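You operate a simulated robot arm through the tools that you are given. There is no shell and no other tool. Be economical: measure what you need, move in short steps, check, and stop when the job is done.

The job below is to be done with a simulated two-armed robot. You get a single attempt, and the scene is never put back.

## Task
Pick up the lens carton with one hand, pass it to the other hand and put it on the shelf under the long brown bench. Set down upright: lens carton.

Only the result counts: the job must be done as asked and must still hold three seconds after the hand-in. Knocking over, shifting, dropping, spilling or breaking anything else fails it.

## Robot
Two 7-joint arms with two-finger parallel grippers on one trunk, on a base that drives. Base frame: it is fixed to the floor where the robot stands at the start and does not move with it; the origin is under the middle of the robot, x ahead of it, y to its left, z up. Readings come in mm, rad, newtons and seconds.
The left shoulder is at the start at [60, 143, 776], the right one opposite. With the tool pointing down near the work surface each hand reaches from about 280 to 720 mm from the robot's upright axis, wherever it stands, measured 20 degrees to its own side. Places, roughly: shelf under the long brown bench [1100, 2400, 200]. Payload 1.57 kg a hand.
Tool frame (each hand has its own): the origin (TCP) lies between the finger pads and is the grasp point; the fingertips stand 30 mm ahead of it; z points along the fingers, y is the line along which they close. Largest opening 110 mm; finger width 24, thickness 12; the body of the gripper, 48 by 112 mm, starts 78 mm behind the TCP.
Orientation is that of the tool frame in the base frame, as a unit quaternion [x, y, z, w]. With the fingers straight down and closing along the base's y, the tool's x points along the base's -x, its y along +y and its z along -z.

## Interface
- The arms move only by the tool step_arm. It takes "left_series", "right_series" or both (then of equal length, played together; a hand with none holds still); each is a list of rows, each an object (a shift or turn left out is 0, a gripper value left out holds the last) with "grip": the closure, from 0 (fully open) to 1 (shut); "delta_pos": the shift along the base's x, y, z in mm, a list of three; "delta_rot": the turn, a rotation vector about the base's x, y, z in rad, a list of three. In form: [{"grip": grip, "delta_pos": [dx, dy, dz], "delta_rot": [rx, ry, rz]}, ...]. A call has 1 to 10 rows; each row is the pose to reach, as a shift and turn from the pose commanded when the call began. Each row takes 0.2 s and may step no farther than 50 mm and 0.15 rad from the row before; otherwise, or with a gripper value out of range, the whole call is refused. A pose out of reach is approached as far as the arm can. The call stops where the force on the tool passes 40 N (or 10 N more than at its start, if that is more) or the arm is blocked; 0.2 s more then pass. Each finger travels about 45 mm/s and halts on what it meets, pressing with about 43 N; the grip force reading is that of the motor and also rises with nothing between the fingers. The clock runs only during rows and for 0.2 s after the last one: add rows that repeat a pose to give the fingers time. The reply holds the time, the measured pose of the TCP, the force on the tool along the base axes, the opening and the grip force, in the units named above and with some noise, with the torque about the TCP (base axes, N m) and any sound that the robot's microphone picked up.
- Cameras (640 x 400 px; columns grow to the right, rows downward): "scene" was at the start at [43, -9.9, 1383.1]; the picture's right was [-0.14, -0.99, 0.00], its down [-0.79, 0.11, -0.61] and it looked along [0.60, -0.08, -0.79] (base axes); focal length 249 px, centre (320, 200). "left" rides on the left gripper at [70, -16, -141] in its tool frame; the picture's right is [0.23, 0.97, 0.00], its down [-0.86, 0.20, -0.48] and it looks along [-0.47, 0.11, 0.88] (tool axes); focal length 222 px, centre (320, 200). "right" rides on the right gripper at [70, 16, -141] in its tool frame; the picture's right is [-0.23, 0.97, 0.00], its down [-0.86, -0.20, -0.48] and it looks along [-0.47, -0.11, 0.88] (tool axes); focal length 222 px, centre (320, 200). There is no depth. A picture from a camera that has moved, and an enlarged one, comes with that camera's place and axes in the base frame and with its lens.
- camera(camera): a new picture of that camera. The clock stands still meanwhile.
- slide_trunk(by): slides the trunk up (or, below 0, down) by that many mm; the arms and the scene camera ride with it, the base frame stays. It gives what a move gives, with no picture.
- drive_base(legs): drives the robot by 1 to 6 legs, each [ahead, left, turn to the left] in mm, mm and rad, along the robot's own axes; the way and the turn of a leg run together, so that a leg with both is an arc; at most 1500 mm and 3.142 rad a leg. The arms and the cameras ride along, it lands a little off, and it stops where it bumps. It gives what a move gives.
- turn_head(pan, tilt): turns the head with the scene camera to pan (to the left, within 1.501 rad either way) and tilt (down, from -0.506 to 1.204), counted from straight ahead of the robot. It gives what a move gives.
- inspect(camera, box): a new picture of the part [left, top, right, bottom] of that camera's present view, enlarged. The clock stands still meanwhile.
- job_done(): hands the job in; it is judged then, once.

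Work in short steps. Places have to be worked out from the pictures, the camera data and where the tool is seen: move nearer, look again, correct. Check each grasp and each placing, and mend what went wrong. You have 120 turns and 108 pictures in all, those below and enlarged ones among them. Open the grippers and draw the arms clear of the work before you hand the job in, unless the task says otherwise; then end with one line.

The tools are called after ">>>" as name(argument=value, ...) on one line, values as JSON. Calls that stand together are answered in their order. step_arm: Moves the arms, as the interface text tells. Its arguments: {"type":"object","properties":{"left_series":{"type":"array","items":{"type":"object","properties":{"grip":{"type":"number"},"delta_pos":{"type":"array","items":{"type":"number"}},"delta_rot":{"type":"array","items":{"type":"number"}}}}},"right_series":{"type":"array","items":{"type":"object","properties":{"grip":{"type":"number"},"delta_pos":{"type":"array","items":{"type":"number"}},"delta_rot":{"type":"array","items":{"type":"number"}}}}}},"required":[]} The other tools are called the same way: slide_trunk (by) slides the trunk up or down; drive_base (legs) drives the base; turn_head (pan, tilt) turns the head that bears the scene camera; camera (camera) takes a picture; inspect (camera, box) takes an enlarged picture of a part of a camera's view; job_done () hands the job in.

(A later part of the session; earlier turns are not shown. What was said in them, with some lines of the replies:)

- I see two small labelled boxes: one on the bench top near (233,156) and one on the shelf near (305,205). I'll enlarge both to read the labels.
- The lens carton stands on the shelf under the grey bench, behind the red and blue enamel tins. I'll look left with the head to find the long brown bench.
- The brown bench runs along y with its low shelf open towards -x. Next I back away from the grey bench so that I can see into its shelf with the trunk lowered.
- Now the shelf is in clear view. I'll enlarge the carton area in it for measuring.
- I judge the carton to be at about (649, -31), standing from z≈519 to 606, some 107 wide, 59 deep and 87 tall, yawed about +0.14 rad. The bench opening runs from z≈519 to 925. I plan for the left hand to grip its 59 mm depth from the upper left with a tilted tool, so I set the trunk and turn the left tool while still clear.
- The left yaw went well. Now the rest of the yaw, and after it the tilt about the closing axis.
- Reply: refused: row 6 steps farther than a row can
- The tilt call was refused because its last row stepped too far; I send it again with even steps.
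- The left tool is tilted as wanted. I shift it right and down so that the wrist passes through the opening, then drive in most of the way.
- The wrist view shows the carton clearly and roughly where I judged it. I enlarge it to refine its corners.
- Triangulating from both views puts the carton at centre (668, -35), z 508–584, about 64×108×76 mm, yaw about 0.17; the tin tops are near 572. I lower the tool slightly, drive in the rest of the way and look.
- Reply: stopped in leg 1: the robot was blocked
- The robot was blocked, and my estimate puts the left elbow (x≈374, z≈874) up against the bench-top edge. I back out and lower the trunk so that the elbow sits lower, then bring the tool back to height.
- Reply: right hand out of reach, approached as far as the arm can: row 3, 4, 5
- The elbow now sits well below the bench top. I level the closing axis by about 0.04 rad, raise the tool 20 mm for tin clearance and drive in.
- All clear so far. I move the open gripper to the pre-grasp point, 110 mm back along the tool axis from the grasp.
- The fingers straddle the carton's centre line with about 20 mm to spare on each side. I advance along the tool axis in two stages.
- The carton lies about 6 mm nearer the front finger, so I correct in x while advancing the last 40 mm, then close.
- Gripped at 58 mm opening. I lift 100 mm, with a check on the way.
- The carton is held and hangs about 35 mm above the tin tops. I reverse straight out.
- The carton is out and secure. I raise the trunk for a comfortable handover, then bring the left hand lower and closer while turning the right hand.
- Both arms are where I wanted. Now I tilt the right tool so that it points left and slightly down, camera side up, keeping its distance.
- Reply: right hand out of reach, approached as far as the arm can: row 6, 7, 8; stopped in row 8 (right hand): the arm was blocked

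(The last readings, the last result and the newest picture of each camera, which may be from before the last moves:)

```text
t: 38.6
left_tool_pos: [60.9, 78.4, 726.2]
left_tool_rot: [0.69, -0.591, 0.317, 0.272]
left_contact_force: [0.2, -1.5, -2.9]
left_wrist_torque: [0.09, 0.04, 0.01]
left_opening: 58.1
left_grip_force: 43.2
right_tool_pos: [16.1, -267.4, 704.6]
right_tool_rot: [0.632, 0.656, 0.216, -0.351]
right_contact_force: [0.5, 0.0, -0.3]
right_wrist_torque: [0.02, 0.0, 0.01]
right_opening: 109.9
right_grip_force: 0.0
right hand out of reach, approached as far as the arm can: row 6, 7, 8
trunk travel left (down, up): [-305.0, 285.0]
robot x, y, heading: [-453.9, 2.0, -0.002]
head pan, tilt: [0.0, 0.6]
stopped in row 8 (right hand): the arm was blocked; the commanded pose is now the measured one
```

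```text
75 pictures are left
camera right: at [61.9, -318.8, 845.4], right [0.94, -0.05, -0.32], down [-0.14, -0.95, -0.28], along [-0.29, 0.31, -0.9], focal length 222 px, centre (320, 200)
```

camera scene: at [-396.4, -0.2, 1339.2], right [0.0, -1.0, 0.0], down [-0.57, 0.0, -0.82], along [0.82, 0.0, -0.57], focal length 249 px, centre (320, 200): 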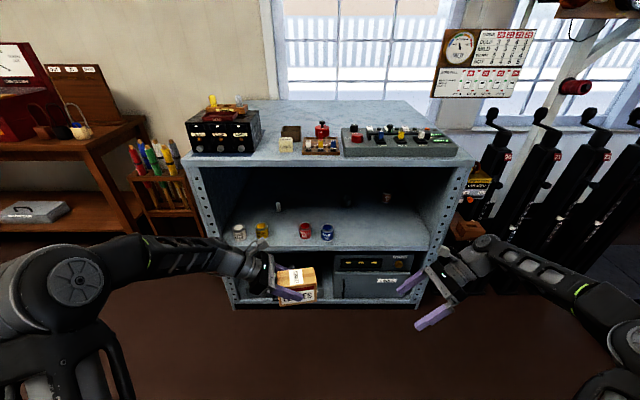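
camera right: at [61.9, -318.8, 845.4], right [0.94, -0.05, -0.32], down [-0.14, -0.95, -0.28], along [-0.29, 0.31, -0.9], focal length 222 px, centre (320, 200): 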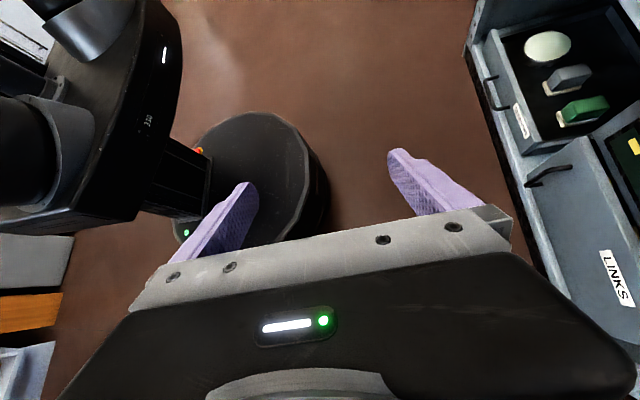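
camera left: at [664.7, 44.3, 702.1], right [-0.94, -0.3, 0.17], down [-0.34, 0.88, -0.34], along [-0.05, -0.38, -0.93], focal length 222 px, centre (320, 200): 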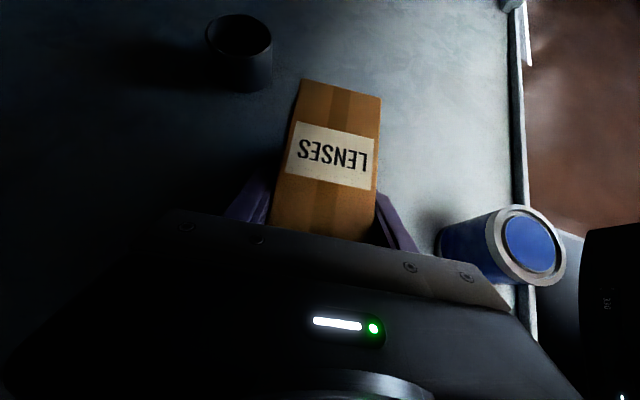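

The right tool stopped because that pose was simply too far out to the right. I bring both hands nearer the middle and then finish the turn (about [0.35, -0.11, 0.03] left to do).

>>> step_arm(left_series=[{"delta_pos": [-23, 7, 0]}, {"delta_pos": [-46, 14, 0]}, {"delta_pos": [-70, 20, 0]}, {"delta_pos": [-70, 20, 0]}, {"delta_pos": [-70, 20, 0]}, {"delta_pos": [-70, 20, 0]}], right_series=[{"delta_pos": [0, 40, 15]}, {"delta_pos": [0, 80, 30]}, {"delta_pos": [0, 110, 48]}, {"delta_pos": [0, 110, 48], "delta_rot": [0.117, -0.037, 0.011]}, {"delta_pos": [0, 110, 48], "delta_rot": [0.233, -0.073, 0.023]}, {"delta_pos": [0, 110, 48], "delta_rot": [0.35, -0.11, 0.034]}])

>>> camera(camera="scene")

>>> camera(camera="right")

```text
t: 40.0
left_tool_pos: [-11.1, 97.0, 727.1]
left_tool_rot: [0.69, -0.591, 0.317, 0.272]
left_contact_force: [-0.3, 1.0, -3.0]
left_wrist_torque: [0.05, 0.0, 0.03]
left_opening: 58.2
left_grip_force: 43.3
right_tool_pos: [16.5, -157.1, 753.1]
right_tool_rot: [0.537, 0.637, 0.356, -0.423]
right_contact_force: [-0.2, 0.0, -0.7]
right_wrist_torque: [0.0, 0.03, 0.0]
right_opening: 109.9
right_grip_force: 0.1
trunk travel left (down, up): [-305.0, 285.0]
robot x, y, heading: [-459.2, -6.4, 0.003]
head pan, tilt: [0.0, 0.6]
```

```text
74 pictures are left
camera scene: at [-396.6, -1.2, 1339.1], right [0.0, -1.0, 0.0], down [-0.57, 0.0, -0.82], along [0.82, 0.0, -0.57], focal length 249 px, centre (320, 200)
```

scene: 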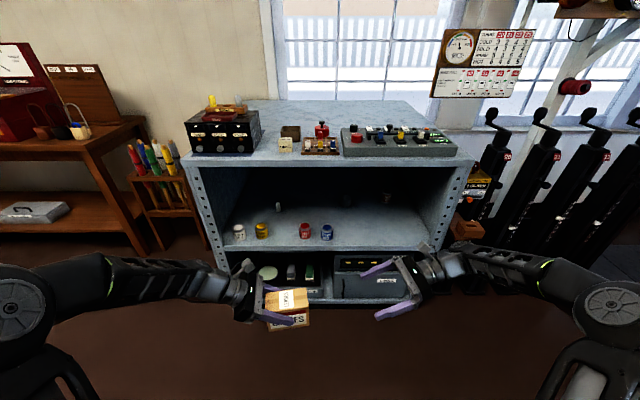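

```text
73 pictures are left
camera right: at [50.2, -254.6, 871.5], right [0.97, 0.08, -0.21], down [-0.06, -0.8, -0.6], along [-0.21, 0.6, -0.77], focal length 222 px, centre (320, 200)
```

right: 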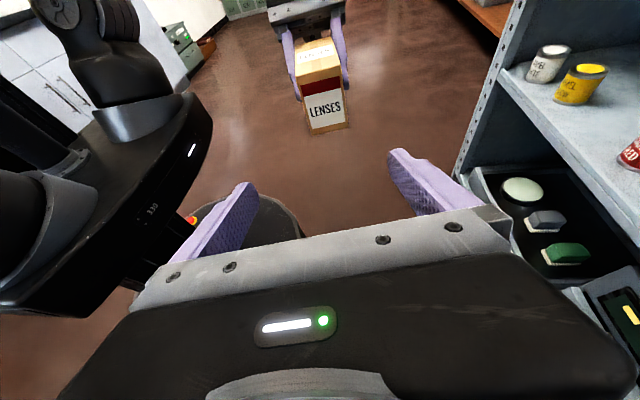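

The right tool now points at the carton's right end exactly as designed. I zoom in to locate that end face.

>>> inspect(camera="right", box=[240, 0, 400, 150])

>>> inspect(camera="scene", box=[220, 240, 440, 340])

```text
2.67 times, centred on (320, 75) of right
camera zoom: at [50.2, -254.6, 871.5], right [0.97, 0.08, -0.21], down [-0.06, -0.8, -0.6], along [-0.21, 0.6, -0.77], focal length 592 px, centre (320, 533)
```

zoom: 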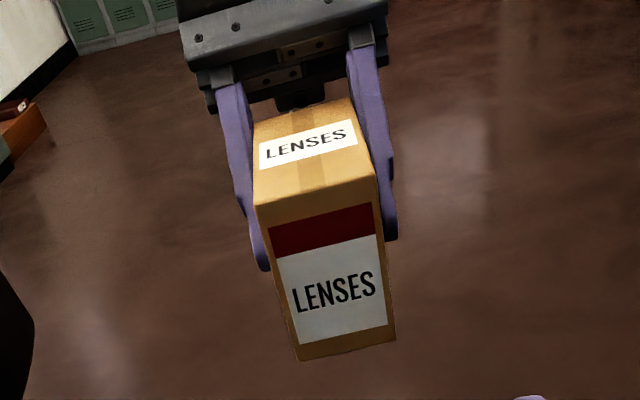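

```text
2.91 times, centred on (330, 290) of scene
camera zoom: at [-396.6, -1.2, 1339.1], right [0.0, -1.0, 0.0], down [-0.57, 0.0, -0.82], along [0.82, 0.0, -0.57], focal length 724 px, centre (291, -62)
```

zoom: 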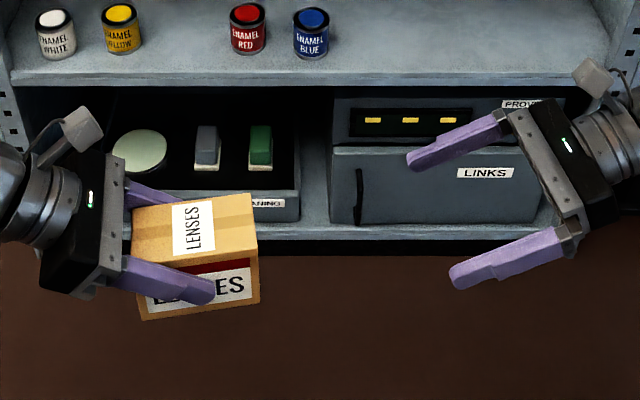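

The right-hand view agrees with the left TCP: the carton's end face centre is near (1, 29, 716). I move the right hand onto the approach line, 110 mm back from its grasp at (0, 35, 707), and check.

>>> step_arm(right_series=[{"delta_pos": [0, 40, -1]}, {"delta_pos": [0, 80, -2]}, {"delta_pos": [0, 92, -3]}])

>>> camera(camera="right")

>>> inspect(camera="scene", box=[220, 240, 440, 340])

```text
t: 40.8
left_tool_pos: [-10.2, 96.1, 727.1]
left_tool_rot: [0.69, -0.591, 0.318, 0.271]
left_contact_force: [-0.1, -1.3, -3.0]
left_wrist_torque: [0.02, 0.02, 0.0]
left_opening: 57.9
left_grip_force: 43.0
right_tool_pos: [18.1, -64.0, 750.8]
right_tool_rot: [0.537, 0.638, 0.355, -0.422]
right_contact_force: [0.8, 0.2, -0.1]
right_wrist_torque: [0.03, 0.0, 0.02]
right_opening: 109.9
right_grip_force: 0.0
trunk travel left (down, up): [-305.0, 285.0]
robot x, y, heading: [-451.6, 1.3, -0.003]
head pan, tilt: [0.0, 0.6]
```

```text
70 pictures are left
camera right: at [50.8, -162.2, 869.6], right [0.97, 0.08, -0.21], down [-0.06, -0.8, -0.6], along [-0.21, 0.6, -0.77], focal length 222 px, centre (320, 200)
```

right: 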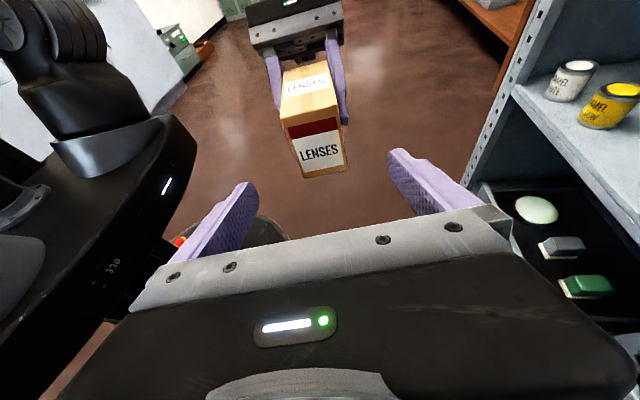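

```text
2.91 times, centred on (330, 290) of scene
camera zoom: at [-396.6, -1.0, 1339.1], right [0.0, -1.0, 0.0], down [-0.57, 0.0, -0.82], along [0.82, 0.0, -0.57], focal length 724 px, centre (291, -62)
```

zoom: 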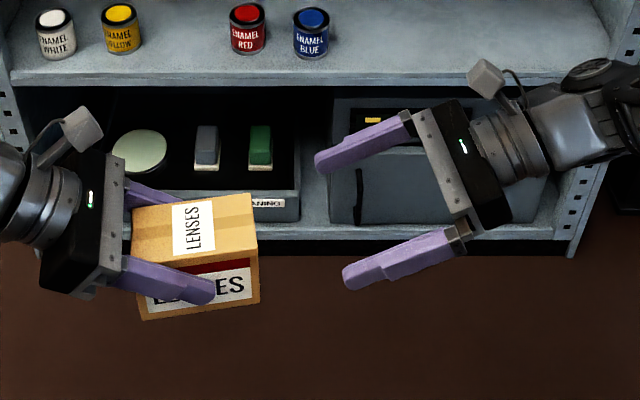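

The carton sits centred ahead of the right gripper. I advance part way along the line and check again.

>>> step_arm(right_series=[{"delta_pos": [-5, 30, -13]}, {"delta_pos": [-9, 55, -24]}])

>>> camera(camera="right")

>>> inspect(camera="scene", box=[220, 240, 440, 340])

```text
t: 41.4
left_tool_pos: [-10.2, 96.4, 727.4]
left_tool_rot: [0.69, -0.591, 0.317, 0.272]
left_contact_force: [-0.4, -1.2, -3.3]
left_wrist_torque: [0.04, -0.01, 0.01]
left_opening: 57.9
left_grip_force: 43.2
right_tool_pos: [8.5, -9.9, 726.4]
right_tool_rot: [0.536, 0.639, 0.355, -0.423]
right_contact_force: [0.5, -0.5, -0.2]
right_wrist_torque: [0.02, 0.01, 0.0]
right_opening: 110.1
right_grip_force: 0.1
trunk travel left (down, up): [-305.0, 285.0]
robot x, y, heading: [-455.5, -4.8, 0.003]
head pan, tilt: [0.0, 0.6]
```

```text
68 pictures are left
camera right: at [41.8, -106.5, 844.5], right [0.97, 0.08, -0.21], down [-0.06, -0.8, -0.6], along [-0.21, 0.6, -0.77], focal length 222 px, centre (320, 200)
```

right: 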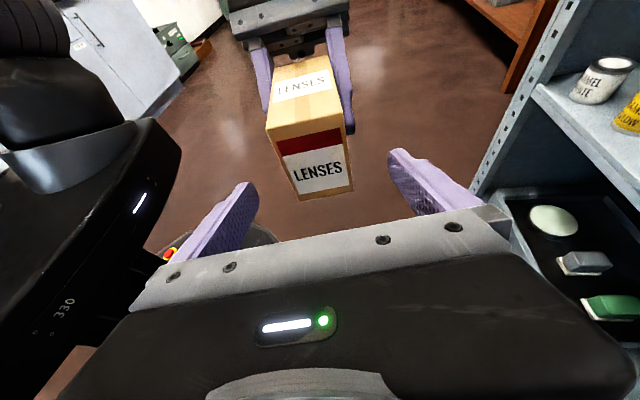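

```text
2.91 times, centred on (330, 290) of scene
camera zoom: at [-396.5, -1.0, 1339.1], right [0.0, -1.0, 0.0], down [-0.57, 0.0, -0.82], along [0.82, 0.0, -0.57], focal length 724 px, centre (291, -62)
```

zoom: 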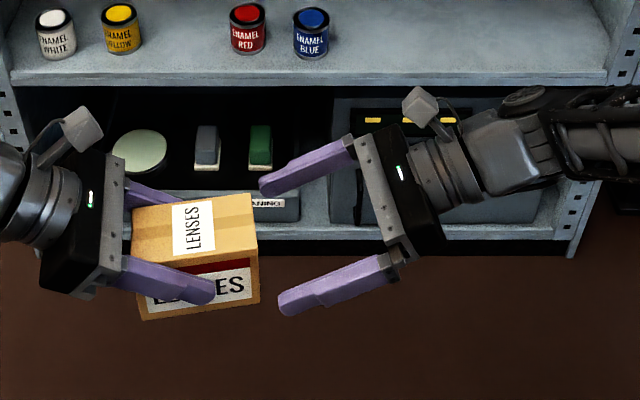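

The scene projection of the right fingertips matches my numbers, and the gap to the left fingertips should stay near 8 mm. I go in the last stretch and look before closing.

>>> step_arm(right_series=[{"delta_pos": [-4, 23, -11]}, {"delta_pos": [-8.5, 46, -22]}])

>>> camera(camera="right")

>>> inspect(camera="scene", box=[220, 240, 440, 340])

```text
t: 42.0
left_tool_pos: [-10.3, 98.1, 726.9]
left_tool_rot: [0.69, -0.591, 0.317, 0.271]
left_contact_force: [1.2, -0.1, -3.7]
left_wrist_torque: [0.06, 0.02, -0.01]
left_opening: 57.5
left_grip_force: 43.4
right_tool_pos: [-0.6, 36.8, 703.8]
right_tool_rot: [0.536, 0.638, 0.355, -0.423]
right_contact_force: [0.5, -0.2, -0.1]
right_wrist_torque: [0.01, 0.01, 0.0]
right_opening: 109.9
right_grip_force: 0.1
trunk travel left (down, up): [-305.0, 285.0]
robot x, y, heading: [-456.4, -5.2, -0.003]
head pan, tilt: [0.0, 0.6]
```

```text
66 pictures are left
camera right: at [32.7, -61.0, 822.3], right [0.97, 0.08, -0.21], down [-0.06, -0.8, -0.6], along [-0.21, 0.6, -0.77], focal length 222 px, centre (320, 200)
```

right: 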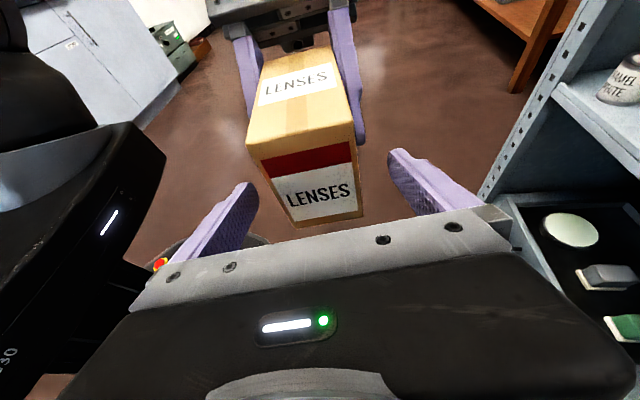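

```text
2.91 times, centred on (330, 290) of scene
camera zoom: at [-396.5, -1.0, 1339.1], right [0.0, -1.0, 0.0], down [-0.57, 0.0, -0.82], along [0.82, 0.0, -0.57], focal length 724 px, centre (291, -62)
```

zoom: 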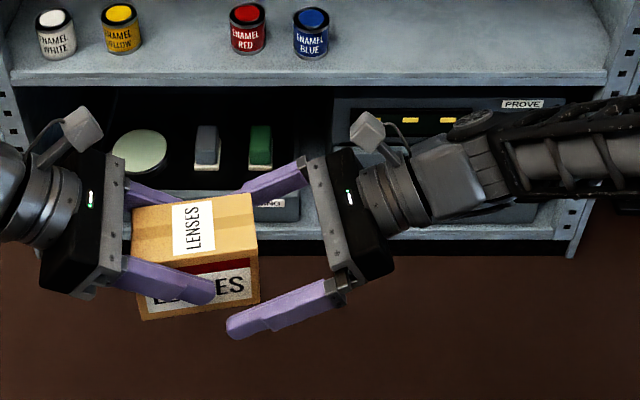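

There's a clear gap between the two hands' fingertips and the carton end lies between the right fingers. I close the right gripper while the left holds.

>>> step_arm(right_series=[{"grip": 1}, {"grip": 1}, {"grip": 1}, {"grip": 1}, {"grip": 1}])

>>> camera(camera="right")

>>> inspect(camera="scene", box=[220, 240, 440, 340])

```text
t: 43.2
left_tool_pos: [-9.8, 96.1, 727.0]
left_tool_rot: [0.691, -0.59, 0.317, 0.271]
left_contact_force: [0.6, -2.0, -3.0]
left_wrist_torque: [0.03, 0.11, 0.4]
left_opening: 58.0
left_grip_force: 42.9
right_tool_pos: [-0.1, 36.5, 703.6]
right_tool_rot: [0.537, 0.638, 0.355, -0.423]
right_contact_force: [-0.5, 1.0, 0.1]
right_wrist_torque: [-0.03, -0.1, -0.36]
right_opening: 58.5
right_grip_force: 31.4
trunk travel left (down, up): [-305.0, 285.0]
robot x, y, heading: [-453.6, 0.3, -0.0]
head pan, tilt: [0.0, 0.6]
```

```text
64 pictures are left
camera right: at [32.6, -61.1, 822.6], right [0.97, 0.08, -0.21], down [-0.06, -0.8, -0.6], along [-0.21, 0.6, -0.77], focal length 222 px, centre (320, 200)
```

right: 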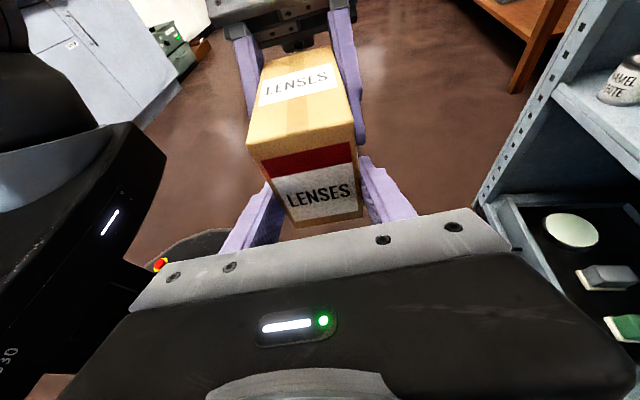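

```text
2.91 times, centred on (330, 290) of scene
camera zoom: at [-396.6, -1.1, 1339.1], right [0.0, -1.0, 0.0], down [-0.57, 0.0, -0.82], along [0.82, 0.0, -0.57], focal length 724 px, centre (291, -62)
```

zoom: 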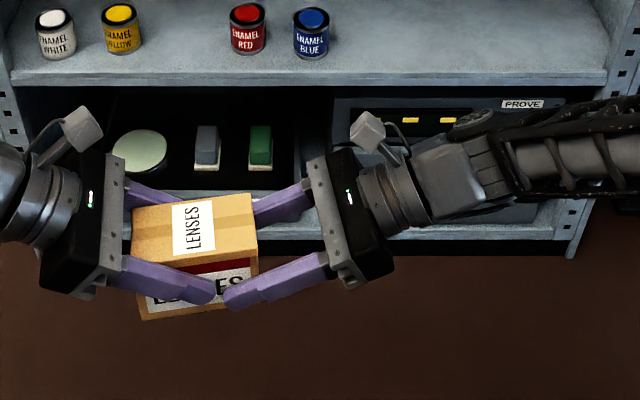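

The right hand holds at 58.5 mm with balanced forces. I open the left hand and withdraw it along its tool axis.

>>> step_arm(left_series=[{"grip": 0.6}, {"grip": 0.3}, {"grip": 0}, {"grip": 0}, {"grip": 0}])

>>> inspect(camera="scene", box=[220, 240, 440, 340])

```text
t: 44.4
left_tool_pos: [-10.3, 97.8, 726.1]
left_tool_rot: [0.69, -0.592, 0.317, 0.272]
left_contact_force: [-0.7, -0.3, -0.7]
left_wrist_torque: [0.02, 0.0, -0.02]
left_opening: 110.3
left_grip_force: 0.1
right_tool_pos: [-2.2, 35.7, 704.3]
right_tool_rot: [0.537, 0.638, 0.355, -0.423]
right_contact_force: [0.0, -0.8, -0.6]
right_wrist_torque: [-0.16, -0.04, 0.01]
right_opening: 57.6
right_grip_force: 43.3
trunk travel left (down, up): [-305.0, 285.0]
robot x, y, heading: [-457.4, -0.9, 0.001]
head pan, tilt: [0.0, 0.6]
```

```text
2.91 times, centred on (330, 290) of scene
camera zoom: at [-396.6, -1.1, 1339.1], right [0.0, -1.0, 0.0], down [-0.57, 0.0, -0.82], along [0.82, 0.0, -0.57], focal length 724 px, centre (291, -62)
```

zoom: 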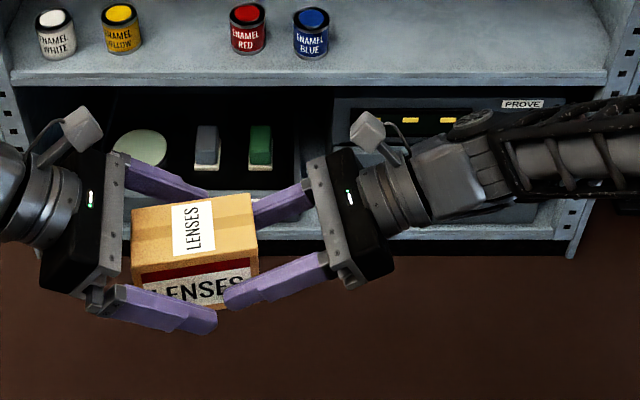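

The carton stays put in the right hand. I withdraw the left hand along its axis.

>>> step_arm(left_series=[{"delta_pos": [-4, 30, 26]}, {"delta_pos": [-8, 60, 52]}, {"delta_pos": [-12, 90, 78]}, {"delta_pos": [-20, 110, 90]}, {"delta_pos": [-50, 130, 90]}, {"delta_pos": [-80, 140, 90]}])

>>> camera(camera="scene")

>>> camera(camera="right")

```text
t: 45.8
left_tool_pos: [-89.3, 237.9, 816.2]
left_tool_rot: [0.69, -0.591, 0.318, 0.272]
left_contact_force: [-0.2, -0.1, 0.1]
left_wrist_torque: [-0.01, 0.01, -0.03]
left_opening: 110.0
left_grip_force: 0.2
right_tool_pos: [0.1, 36.6, 704.2]
right_tool_rot: [0.537, 0.638, 0.355, -0.422]
right_contact_force: [-0.7, 0.9, 0.5]
right_wrist_torque: [-0.16, -0.01, 0.03]
right_opening: 57.6
right_grip_force: 42.6
trunk travel left (down, up): [-305.0, 285.0]
robot x, y, heading: [-454.0, -1.8, -0.007]
head pan, tilt: [0.0, 0.6]
```

```text
61 pictures are left
camera scene: at [-396.8, -1.1, 1339.1], right [0.0, -1.0, 0.0], down [-0.57, 0.0, -0.83], along [0.83, 0.0, -0.57], focal length 249 px, centre (320, 200)
```

scene: 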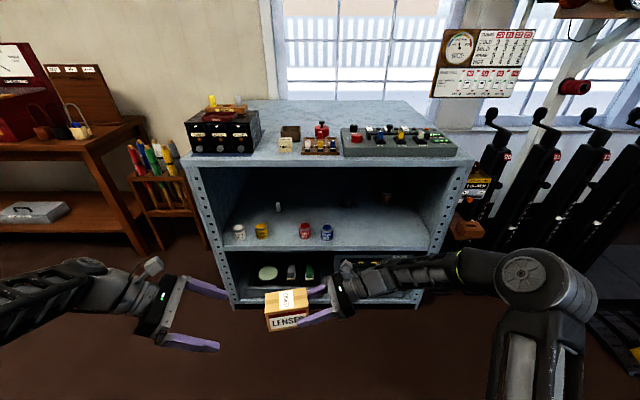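

```text
60 pictures are left
camera right: at [32.4, -61.1, 822.6], right [0.97, 0.08, -0.21], down [-0.06, -0.8, -0.6], along [-0.21, 0.6, -0.77], focal length 222 px, centre (320, 200)
```

right: 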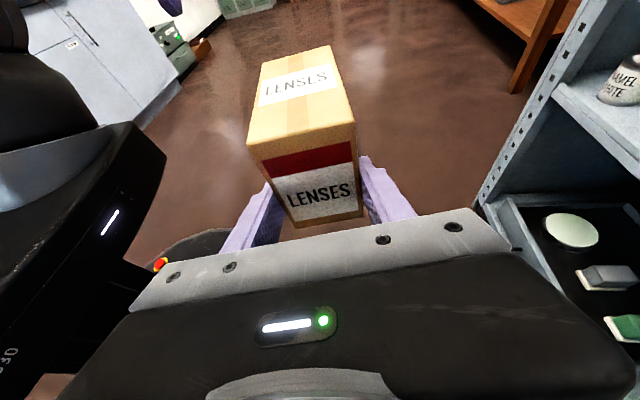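

The handover worked and the carton is level in the right hand. For the bench I'd like the right tool to point nearly forward, so I test turning it -1.35 rad about vertical here in free space.

>>> step_arm(right_series=[{"delta_pos": [4, -15, 0], "delta_rot": [0, 0, -0.135]}, {"delta_pos": [8, -30, 0], "delta_rot": [0, 0, -0.27]}, {"delta_pos": [12, -45, 0], "delta_rot": [0, 0, -0.405]}, {"delta_pos": [16, -60, 0], "delta_rot": [0, 0, -0.54]}, {"delta_pos": [20, -75, 0], "delta_rot": [0, 0, -0.675]}, {"delta_pos": [24, -90, 0], "delta_rot": [0, 0, -0.81]}, {"delta_pos": [28, -105, 0], "delta_rot": [0, 0, -0.945]}, {"delta_pos": [32, -120, 0], "delta_rot": [0, 0, -1.08]}, {"delta_pos": [36, -135, 0], "delta_rot": [0, 0, -1.215]}, {"delta_pos": [40, -150, 0], "delta_rot": [0, 0, -1.35]}])

>>> camera(camera="scene")

```text
t: 48.0
left_tool_pos: [-89.2, 239.1, 816.0]
left_tool_rot: [0.69, -0.591, 0.317, 0.272]
left_contact_force: [-0.4, -0.1, -0.8]
left_wrist_torque: [0.0, 0.01, 0.01]
left_opening: 110.0
left_grip_force: 0.0
right_tool_pos: [59.3, -114.9, 698.9]
right_tool_rot: [0.818, 0.163, 0.541, -0.107]
right_contact_force: [0.3, -0.1, 0.4]
right_wrist_torque: [-0.06, 0.15, 0.04]
right_opening: 57.6
right_grip_force: 43.2
right hand out of reach, approached as far as the arm can: row 9, 10
trunk travel left (down, up): [-305.0, 285.0]
robot x, y, heading: [-454.5, -5.1, 0.0]
head pan, tilt: [0.0, 0.6]
```

```text
59 pictures are left
camera scene: at [-396.5, -1.2, 1339.1], right [0.0, -1.0, 0.0], down [-0.57, 0.0, -0.82], along [0.82, 0.0, -0.57], focal length 249 px, centre (320, 200)
```

scene: 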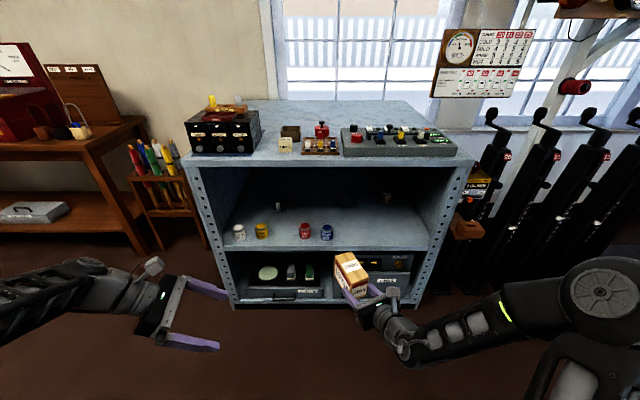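

The tool can point about 22° left of straight ahead, which will do for the shelf. Now I strafe left towards the brown bench at this distance, then look.

>>> drive_base(legs=[[0, 1400, 0], [0, 1100, 0]])

>>> camera(camera="scene")

```text
t: 60.3
left_tool_pos: [-78.0, 2746.9, 815.5]
left_tool_rot: [0.688, -0.594, 0.316, 0.273]
left_contact_force: [0.4, -0.7, -0.2]
left_wrist_torque: [-0.03, -0.05, 0.02]
left_opening: 109.9
left_grip_force: 0.0
right_tool_pos: [68.6, 2393.9, 699.3]
right_tool_rot: [0.818, 0.161, 0.542, -0.107]
right_contact_force: [-1.0, -0.5, 0.9]
right_wrist_torque: [-0.05, 0.18, 0.04]
right_opening: 57.5
right_grip_force: 42.6
trunk travel left (down, up): [-305.0, 285.0]
robot x, y, heading: [-444.5, 2509.0, -0.007]
head pan, tilt: [0.0, 0.6]
```

```text
58 pictures are left
camera scene: at [-387.5, 2509.4, 1339.1], right [-0.01, -1.0, 0.0], down [-0.57, 0.0, -0.82], along [0.82, -0.01, -0.57], focal length 249 px, centre (320, 200)
```

scene: 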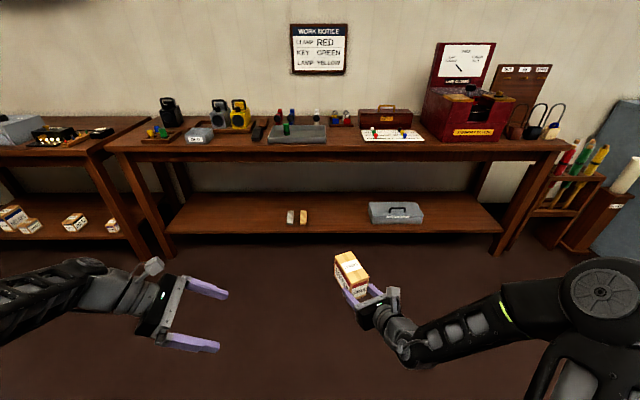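

This is the long brown bench; its shelf is free between the two small items (y≈2640+) and the grey box (y<2150). I lower the trunk and look again to pin down the shelf's height and edge.

>>> slide_trunk(by=-300)

>>> camera(camera="scene")

>>> inspect(camera="scene", box=[200, 100, 440, 250])

```text
t: 63.3
left_tool_pos: [-77.7, 2747.1, 515.3]
left_tool_rot: [0.689, -0.593, 0.317, 0.272]
left_contact_force: [0.5, -0.2, 0.7]
left_wrist_torque: [0.01, 0.0, 0.01]
left_opening: 109.9
left_grip_force: 0.1
right_tool_pos: [67.6, 2391.7, 399.1]
right_tool_rot: [0.818, 0.161, 0.541, -0.107]
right_contact_force: [-0.3, 0.1, 0.2]
right_wrist_torque: [-0.05, 0.13, 0.0]
right_opening: 57.7
right_grip_force: 42.9
trunk travel left (down, up): [-5.0, 585.0]
robot x, y, heading: [-443.0, 2512.8, -0.007]
head pan, tilt: [0.0, 0.6]
```

```text
57 pictures are left
camera scene: at [-387.6, 2509.3, 1039.1], right [-0.01, -1.0, 0.0], down [-0.57, 0.0, -0.82], along [0.82, -0.01, -0.57], focal length 249 px, centre (320, 200)
```

scene: 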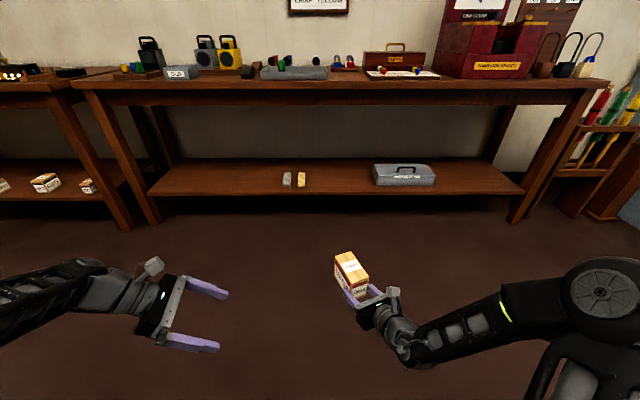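

```text
2.67 times, centred on (320, 175) of scene
camera zoom: at [-387.6, 2509.3, 1039.1], right [-0.01, -1.0, 0.0], down [-0.57, 0.0, -0.82], along [0.82, -0.01, -0.57], focal length 663 px, centre (320, 267)
```

zoom: 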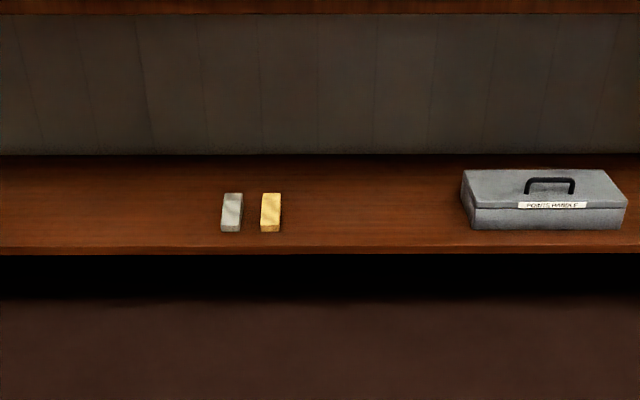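

The shelf edge works out at roughly x≈870–920, but its height is uncertain from afar. I drive forward 550 mm, still short of the bench, to measure more closely.

>>> drive_base(legs=[[550, 0, 0.007]])

>>> camera(camera="scene")

>>> camera(camera="right")

```text
t: 66.5
left_tool_pos: [474.7, 2750.6, 515.2]
left_tool_rot: [0.691, -0.59, 0.318, 0.271]
left_contact_force: [0.8, 0.3, 0.3]
left_wrist_torque: [-0.03, 0.0, -0.04]
left_opening: 110.0
left_grip_force: 0.1
right_tool_pos: [622.3, 2397.6, 399.8]
right_tool_rot: [0.817, 0.164, 0.541, -0.109]
right_contact_force: [-0.5, 0.4, 0.1]
right_wrist_torque: [-0.08, 0.13, 0.03]
right_opening: 57.8
right_grip_force: 43.0
trunk travel left (down, up): [-5.0, 585.0]
robot x, y, heading: [106.9, 2507.6, 0.003]
head pan, tilt: [0.0, 0.6]
```

```text
55 pictures are left
camera scene: at [167.3, 2508.9, 1039.1], right [0.0, -1.0, 0.0], down [-0.57, 0.0, -0.82], along [0.82, 0.0, -0.57], focal length 249 px, centre (320, 200)
```

scene: 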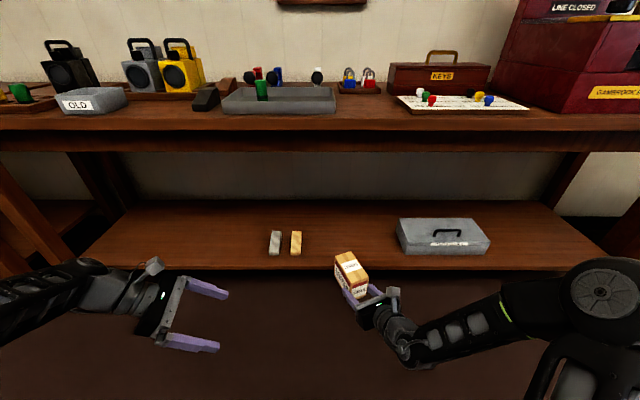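

```text
54 pictures are left
camera right: at [534.5, 2343.2, 517.3], right [0.3, -0.93, -0.21], down [-0.79, -0.12, -0.6], along [0.53, 0.34, -0.77], focal length 222 px, centre (320, 200)
```

right: 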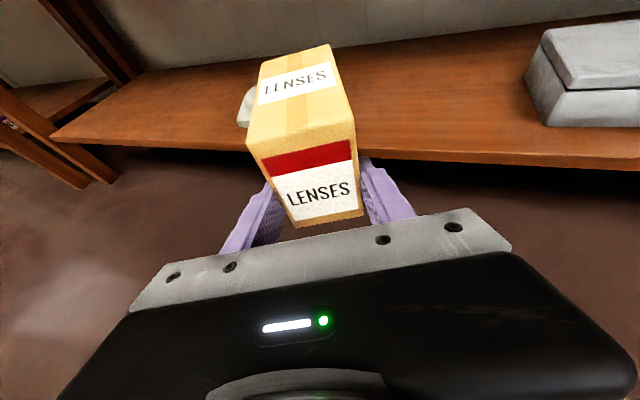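

I enlarge the shelf edge to measure its row precisely.

>>> inspect(camera="scene", box=[240, 200, 400, 300])

```text
4.00 times, centred on (320, 250) of scene
camera zoom: at [167.3, 2508.9, 1039.1], right [0.0, -1.0, 0.0], down [-0.57, 0.0, -0.82], along [0.82, 0.0, -0.57], focal length 995 px, centre (320, 0)
```

zoom: 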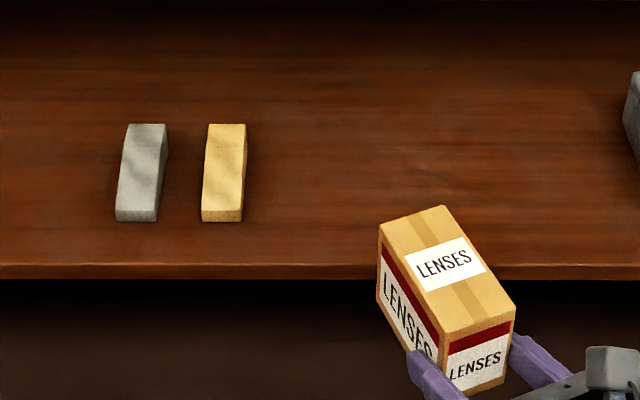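

The shelf top comes out at z≈238 with its front edge at x≈860; free space spans y≈2190 to 2580. I drive in 235 mm with the carton bottom near z≈365, then check.

>>> drive_base(legs=[[235, 0, 0]])

>>> camera(camera="scene")

>>> camera(camera="right")

```text
t: 68.2
left_tool_pos: [707.4, 2748.7, 515.8]
left_tool_rot: [0.69, -0.59, 0.318, 0.272]
left_contact_force: [0.3, 0.8, -0.7]
left_wrist_torque: [0.02, 0.0, 0.0]
left_opening: 110.1
left_grip_force: 0.0
right_tool_pos: [854.6, 2397.2, 398.9]
right_tool_rot: [0.818, 0.163, 0.541, -0.108]
right_contact_force: [-0.3, -0.9, -0.2]
right_wrist_torque: [-0.06, 0.14, -0.03]
right_opening: 57.8
right_grip_force: 43.3
trunk travel left (down, up): [-5.0, 585.0]
robot x, y, heading: [339.4, 2510.0, 0.005]
head pan, tilt: [0.0, 0.6]
```

```text
52 pictures are left
camera scene: at [399.3, 2509.2, 1039.1], right [0.0, -1.0, 0.0], down [-0.57, 0.0, -0.82], along [0.82, 0.0, -0.57], focal length 249 px, centre (320, 200)
```

scene: 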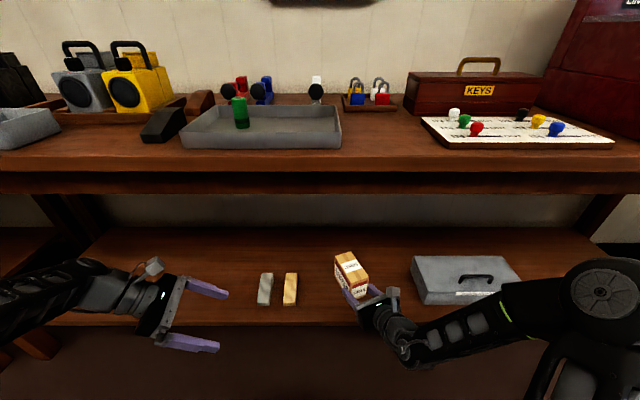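

```text
51 pictures are left
camera right: at [766.2, 2342.8, 517.3], right [0.29, -0.93, -0.21], down [-0.79, -0.11, -0.6], along [0.54, 0.34, -0.77], focal length 222 px, centre (320, 200)
```

right: 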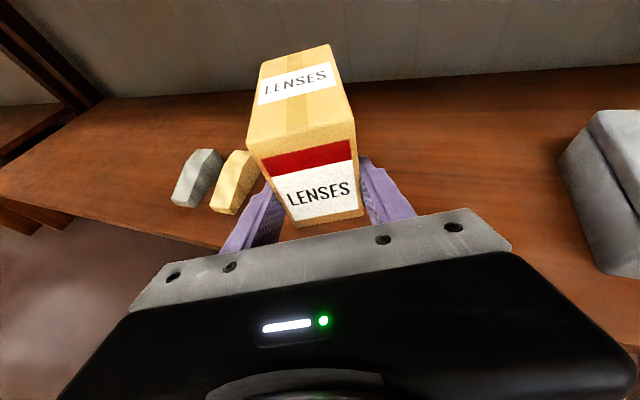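

Clear all round. I extend the arm into the shelf space, then lower it to about 35 mm above the expected landing.

>>> step_arm(right_series=[{"delta_pos": [30, -6, 0]}, {"delta_pos": [60, -12, 0]}, {"delta_pos": [95, -18, -10]}, {"delta_pos": [105, -22, -40]}, {"delta_pos": [105, -22, -70]}, {"delta_pos": [105, -22, -90]}])

>>> camera(camera="right")

>>> inspect(camera="scene", box=[240, 210, 480, 360])

```text
t: 69.6
left_tool_pos: [705.9, 2750.5, 515.5]
left_tool_rot: [0.69, -0.59, 0.318, 0.272]
left_contact_force: [-0.4, 0.0, 0.0]
left_wrist_torque: [-0.01, -0.01, 0.04]
left_opening: 110.1
left_grip_force: 0.0
right_tool_pos: [957.6, 2374.5, 306.9]
right_tool_rot: [0.818, 0.164, 0.541, -0.109]
right_contact_force: [0.1, 1.3, -1.4]
right_wrist_torque: [-0.07, 0.17, 0.02]
right_opening: 57.4
right_grip_force: 43.5
trunk travel left (down, up): [-5.0, 585.0]
robot x, y, heading: [340.3, 2508.5, 0.002]
head pan, tilt: [0.0, 0.6]
```

```text
50 pictures are left
camera right: at [869.6, 2319.7, 425.7], right [0.29, -0.93, -0.21], down [-0.79, -0.11, -0.6], along [0.54, 0.34, -0.77], focal length 222 px, centre (320, 200)
```

right: 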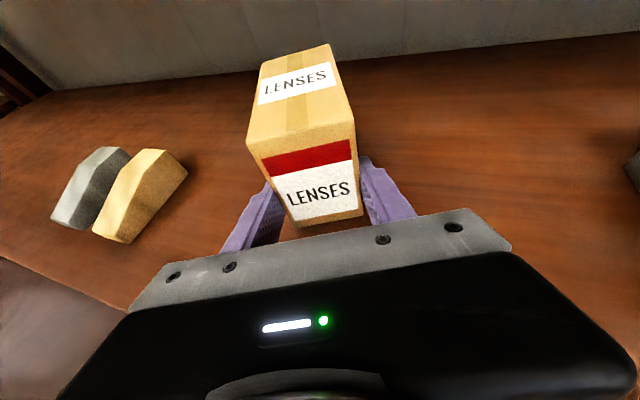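

```text
2.67 times, centred on (360, 285) of scene
camera zoom: at [399.3, 2509.2, 1039.1], right [0.0, -1.0, 0.0], down [-0.57, 0.0, -0.82], along [0.82, 0.0, -0.57], focal length 663 px, centre (213, -27)
```

zoom: 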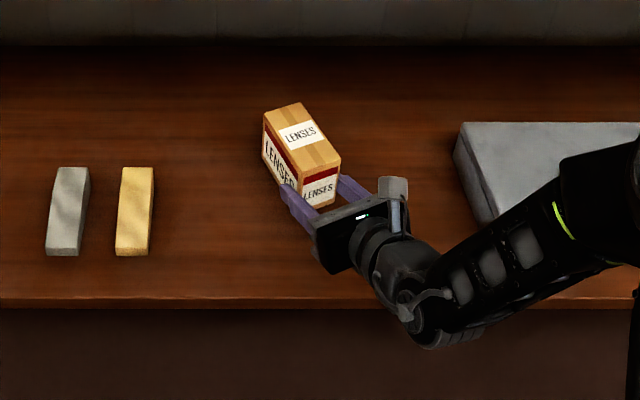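

The wrist stays in front of the shelf and the box is clear. I lower in small steps, watching the force.

>>> step_arm(right_series=[{"delta_pos": [0, 0, -8]}, {"delta_pos": [0, 0, -16]}, {"delta_pos": [0, 0, -22]}])

>>> inspect(camera="right", box=[200, 20, 440, 240])

>>> inspect(camera="scene", box=[300, 230, 400, 320])

```text
t: 70.4
left_tool_pos: [706.7, 2750.1, 516.6]
left_tool_rot: [0.69, -0.591, 0.317, 0.272]
left_contact_force: [0.7, -0.4, -0.8]
left_wrist_torque: [0.01, 0.02, -0.02]
left_opening: 110.0
left_grip_force: 0.0
right_tool_pos: [959.2, 2372.8, 286.0]
right_tool_rot: [0.817, 0.164, 0.542, -0.109]
right_contact_force: [0.0, 0.3, 0.1]
right_wrist_torque: [-0.02, 0.19, 0.0]
right_opening: 57.9
right_grip_force: 42.9
trunk travel left (down, up): [-5.0, 585.0]
robot x, y, heading: [338.6, 2509.9, 0.006]
head pan, tilt: [0.0, 0.6]
```

```text
1.82 times, centred on (320, 130) of right
camera zoom: at [870.8, 2320.1, 405.0], right [0.29, -0.93, -0.21], down [-0.79, -0.11, -0.6], along [0.54, 0.34, -0.77], focal length 404 px, centre (320, 327)
```

zoom: 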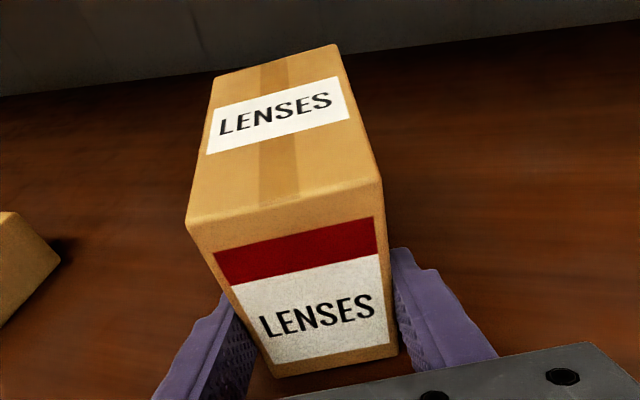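

```text
4.44 times, centred on (350, 275) of scene
camera zoom: at [399.4, 2509.2, 1039.1], right [0.0, -1.0, 0.0], down [-0.57, 0.0, -0.82], along [0.82, 0.0, -0.57], focal length 1106 px, centre (187, -133)
```

zoom: 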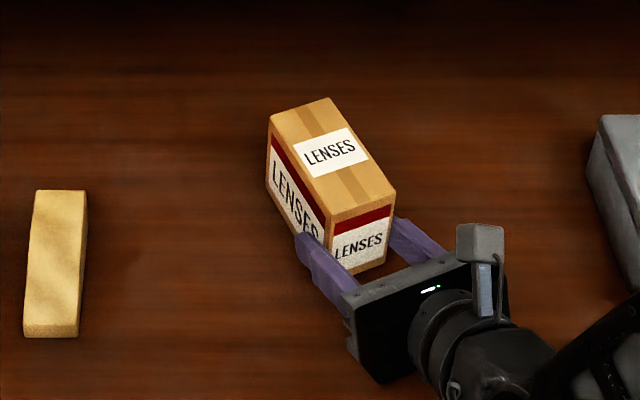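

No contact yet at TCP z=286. I keep lowering in 4 mm rows.

>>> step_arm(right_series=[{"delta_pos": [0, 0, -4]}, {"delta_pos": [0, 0, -8]}])

>>> step_arm(right_series=[{"delta_pos": [0, 0, -3]}, {"delta_pos": [0, 0, -5]}])

```text
t: 71.0
left_tool_pos: [705.8, 2748.5, 515.7]
left_tool_rot: [0.69, -0.59, 0.318, 0.271]
left_contact_force: [0.7, 0.6, 0.1]
left_wrist_torque: [-0.01, 0.03, 0.04]
left_opening: 110.0
left_grip_force: 0.1
right_tool_pos: [961.2, 2373.5, 284.0]
right_tool_rot: [0.814, 0.164, 0.546, -0.109]
right_contact_force: [-8.1, -2.4, 24.7]
right_wrist_torque: [0.37, 0.7, 0.13]
right_opening: 57.7
right_grip_force: 43.5
trunk travel left (down, up): [-5.0, 585.0]
robot x, y, heading: [338.5, 2505.1, 0.004]
head pan, tilt: [0.0, 0.6]
```

```text
t: 71.5
left_tool_pos: [706.8, 2748.9, 516.1]
left_tool_rot: [0.69, -0.59, 0.318, 0.272]
left_contact_force: [-1.2, -0.1, 0.4]
left_wrist_torque: [-0.02, 0.0, 0.02]
left_opening: 109.9
left_grip_force: 0.0
right_tool_pos: [963.3, 2374.5, 282.8]
right_tool_rot: [0.812, 0.164, 0.549, -0.109]
right_contact_force: [-1.2, -0.4, 12.1]
right_wrist_torque: [0.05, 0.34, -0.02]
right_opening: 57.6
right_grip_force: 43.1
trunk travel left (down, up): [-5.0, 585.0]
robot x, y, heading: [343.2, 2510.2, -0.001]
head pan, tilt: [0.0, 0.6]
stopped in row 2 (right hand): the force on the tool passed its limit at 44 N (the readings are from after the stop); the commanded pose is now the measured one
```

Contact at TCP z≈283 with an upward force. I check that the carton sits flat.

>>> inspect(camera="scene", box=[310, 240, 380, 300])

>>> inspect(camera="right", box=[200, 20, 440, 240])

>>> inspect(camera="scene", box=[300, 220, 500, 370])

```text
6.67 times, centred on (345, 270) of scene
camera zoom: at [398.2, 2509.3, 1038.8], right [0.0, -1.0, 0.0], down [-0.56, 0.0, -0.83], along [0.83, 0.0, -0.56], focal length 1658 px, centre (153, -267)
```

zoom: 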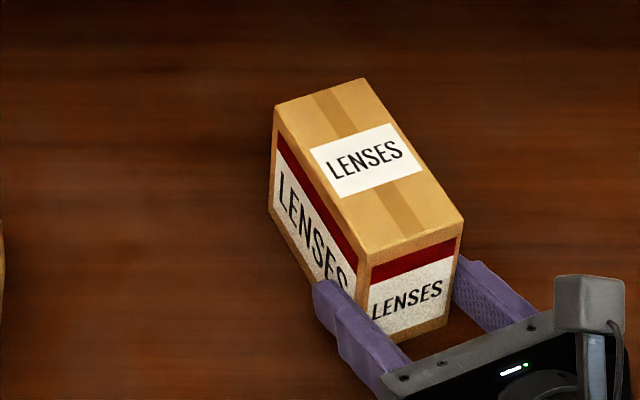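

```text
1.82 times, centred on (320, 130) of right
camera zoom: at [871.9, 2320.7, 399.3], right [0.3, -0.93, -0.21], down [-0.78, -0.11, -0.62], along [0.55, 0.34, -0.76], focal length 404 px, centre (320, 327)
```

zoom: 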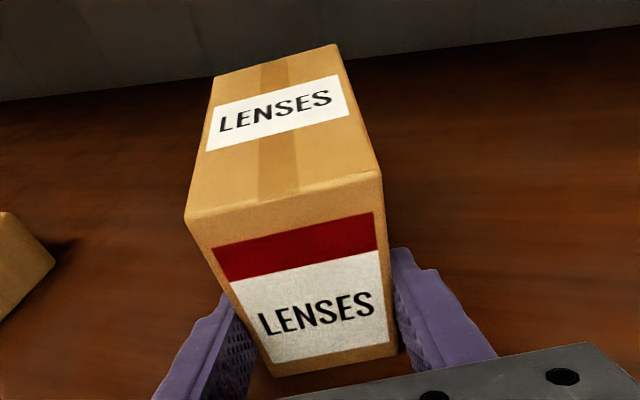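

```text
2.67 times, centred on (400, 295) of scene
camera zoom: at [398.2, 2509.3, 1038.8], right [0.0, -1.0, 0.0], down [-0.56, 0.0, -0.83], along [0.83, 0.0, -0.56], focal length 663 px, centre (107, -53)
```

zoom: 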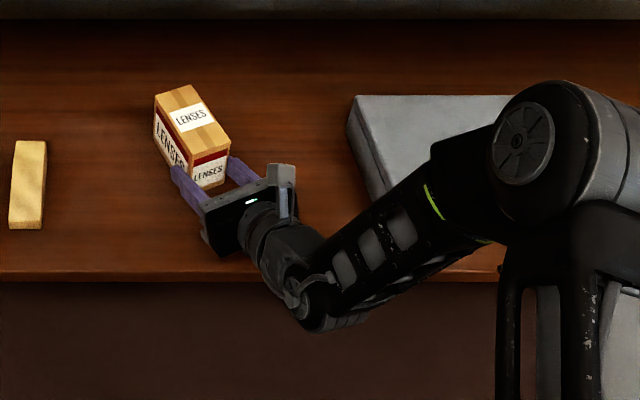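

The reaction point works out at the carton's near-left bottom corner and its edges measure level near z≈255, so the carton is resting on the shelf. I open the right gripper.

>>> step_arm(right_series=[{"grip": 0.7}, {"grip": 0.4}, {"grip": 0.2}, {"grip": 0}, {"grip": 0}, {"grip": 0}])

>>> camera(camera="right")

>>> inspect(camera="scene", box=[310, 240, 380, 300])

```text
t: 72.9
left_tool_pos: [706.3, 2748.9, 515.3]
left_tool_rot: [0.69, -0.59, 0.318, 0.272]
left_contact_force: [0.0, 0.0, 0.2]
left_wrist_torque: [-0.03, -0.01, 0.01]
left_opening: 109.9
left_grip_force: 0.2
right_tool_pos: [963.2, 2374.0, 280.1]
right_tool_rot: [0.814, 0.164, 0.546, -0.109]
right_contact_force: [0.0, 0.2, -0.5]
right_wrist_torque: [0.0, 0.0, -0.01]
right_opening: 110.0
right_grip_force: 0.1
trunk travel left (down, up): [-5.0, 585.0]
robot x, y, heading: [340.6, 2509.1, 0.001]
head pan, tilt: [0.0, 0.6]
```

```text
43 pictures are left
camera right: at [871.6, 2320.4, 397.7], right [0.3, -0.93, -0.21], down [-0.78, -0.11, -0.61], along [0.55, 0.34, -0.76], focal length 222 px, centre (320, 200)
```

right: 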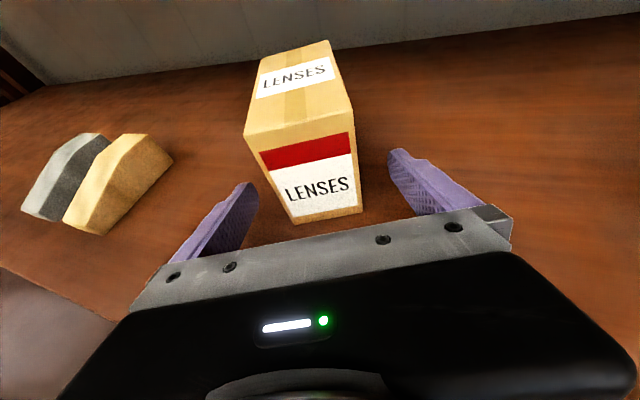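

```text
6.67 times, centred on (345, 270) of scene
camera zoom: at [399.0, 2509.2, 1039.1], right [0.0, -1.0, 0.0], down [-0.56, 0.0, -0.83], along [0.83, 0.0, -0.56], focal length 1658 px, centre (153, -267)
```

zoom: 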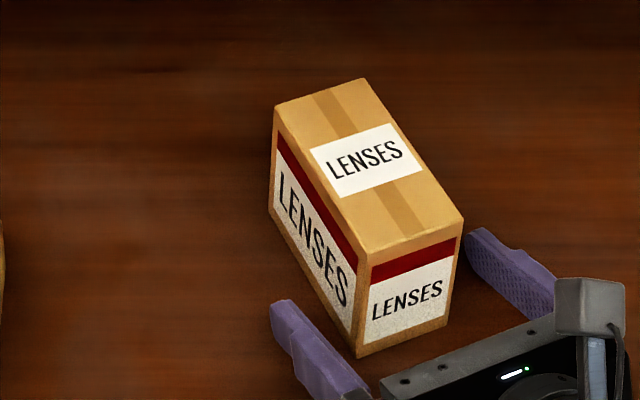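

The carton stands upright and did not move. I withdraw the right hand back along its axis, then drive the robot away from the bench.

>>> step_arm(right_series=[{"delta_pos": [-21, -9, 10]}, {"delta_pos": [-43, -18, 20]}, {"delta_pos": [-64, -26, 30]}, {"delta_pos": [-86, -36, 45]}, {"delta_pos": [-105, -40, 70]}])

>>> drive_base(legs=[[-350, 0, 0]])

>>> camera(camera="scene")

>>> inspect(camera="scene", box=[260, 180, 420, 280])

```text
t: 74.1
left_tool_pos: [706.0, 2748.8, 515.7]
left_tool_rot: [0.69, -0.591, 0.317, 0.272]
left_contact_force: [-0.2, 0.7, -0.8]
left_wrist_torque: [0.03, 0.02, -0.01]
left_opening: 110.0
left_grip_force: 0.1
right_tool_pos: [855.5, 2336.2, 347.2]
right_tool_rot: [0.814, 0.164, 0.547, -0.108]
right_contact_force: [-0.6, -1.0, -0.2]
right_wrist_torque: [0.01, -0.03, 0.0]
right_opening: 109.9
right_grip_force: 0.1
trunk travel left (down, up): [-5.0, 585.0]
robot x, y, heading: [341.3, 2507.3, 0.002]
head pan, tilt: [0.0, 0.6]
```

```text
t: 76.3
left_tool_pos: [355.3, 2749.3, 514.5]
left_tool_rot: [0.691, -0.59, 0.318, 0.271]
left_contact_force: [-0.2, 0.0, -0.6]
left_wrist_torque: [-0.02, 0.03, -0.01]
left_opening: 109.8
left_grip_force: 0.0
right_tool_pos: [504.8, 2334.4, 349.3]
right_tool_rot: [0.814, 0.164, 0.546, -0.109]
right_contact_force: [-0.1, -1.0, 0.6]
right_wrist_torque: [-0.02, -0.03, -0.01]
right_opening: 110.2
right_grip_force: 0.0
trunk travel left (down, up): [-5.0, 585.0]
robot x, y, heading: [-10.9, 2508.0, 0.003]
head pan, tilt: [0.0, 0.6]
```

```text
41 pictures are left
camera scene: at [47.6, 2509.0, 1039.1], right [0.0, -1.0, 0.0], down [-0.56, 0.0, -0.83], along [0.83, 0.0, -0.56], focal length 249 px, centre (320, 200)
```

scene: 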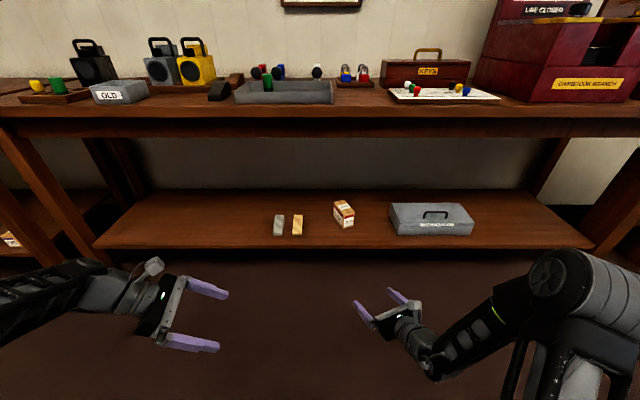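

```text
4.00 times, centred on (340, 230) of scene
camera zoom: at [47.6, 2509.0, 1039.1], right [0.0, -1.0, 0.0], down [-0.56, 0.0, -0.83], along [0.83, 0.0, -0.56], focal length 995 px, centre (240, 80)
```

zoom: 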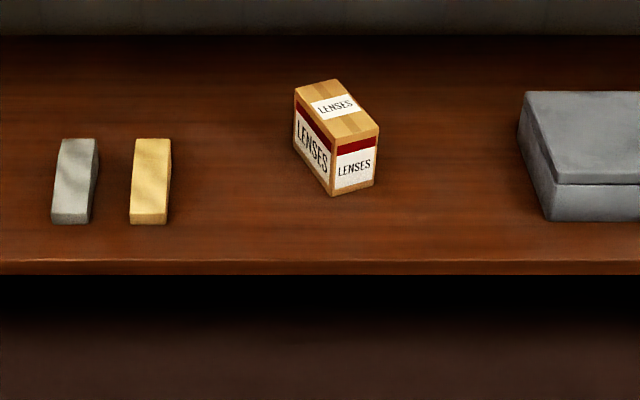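

The lens carton stands upright on the shelf with its neighbours untouched, both grippers are open and the arms are clear. I hand the job in.

>>> job_done()

```text
The job is handed in.
```

The lens carton now stands upright on the shelf under the long brown bench; the left hand picked it up and passed it to the right hand, which set it down. On the way in the robot was blocked once at the grey bench, probably by its left elbow. The pictures afterwards showed nothing knocked over or shifted.
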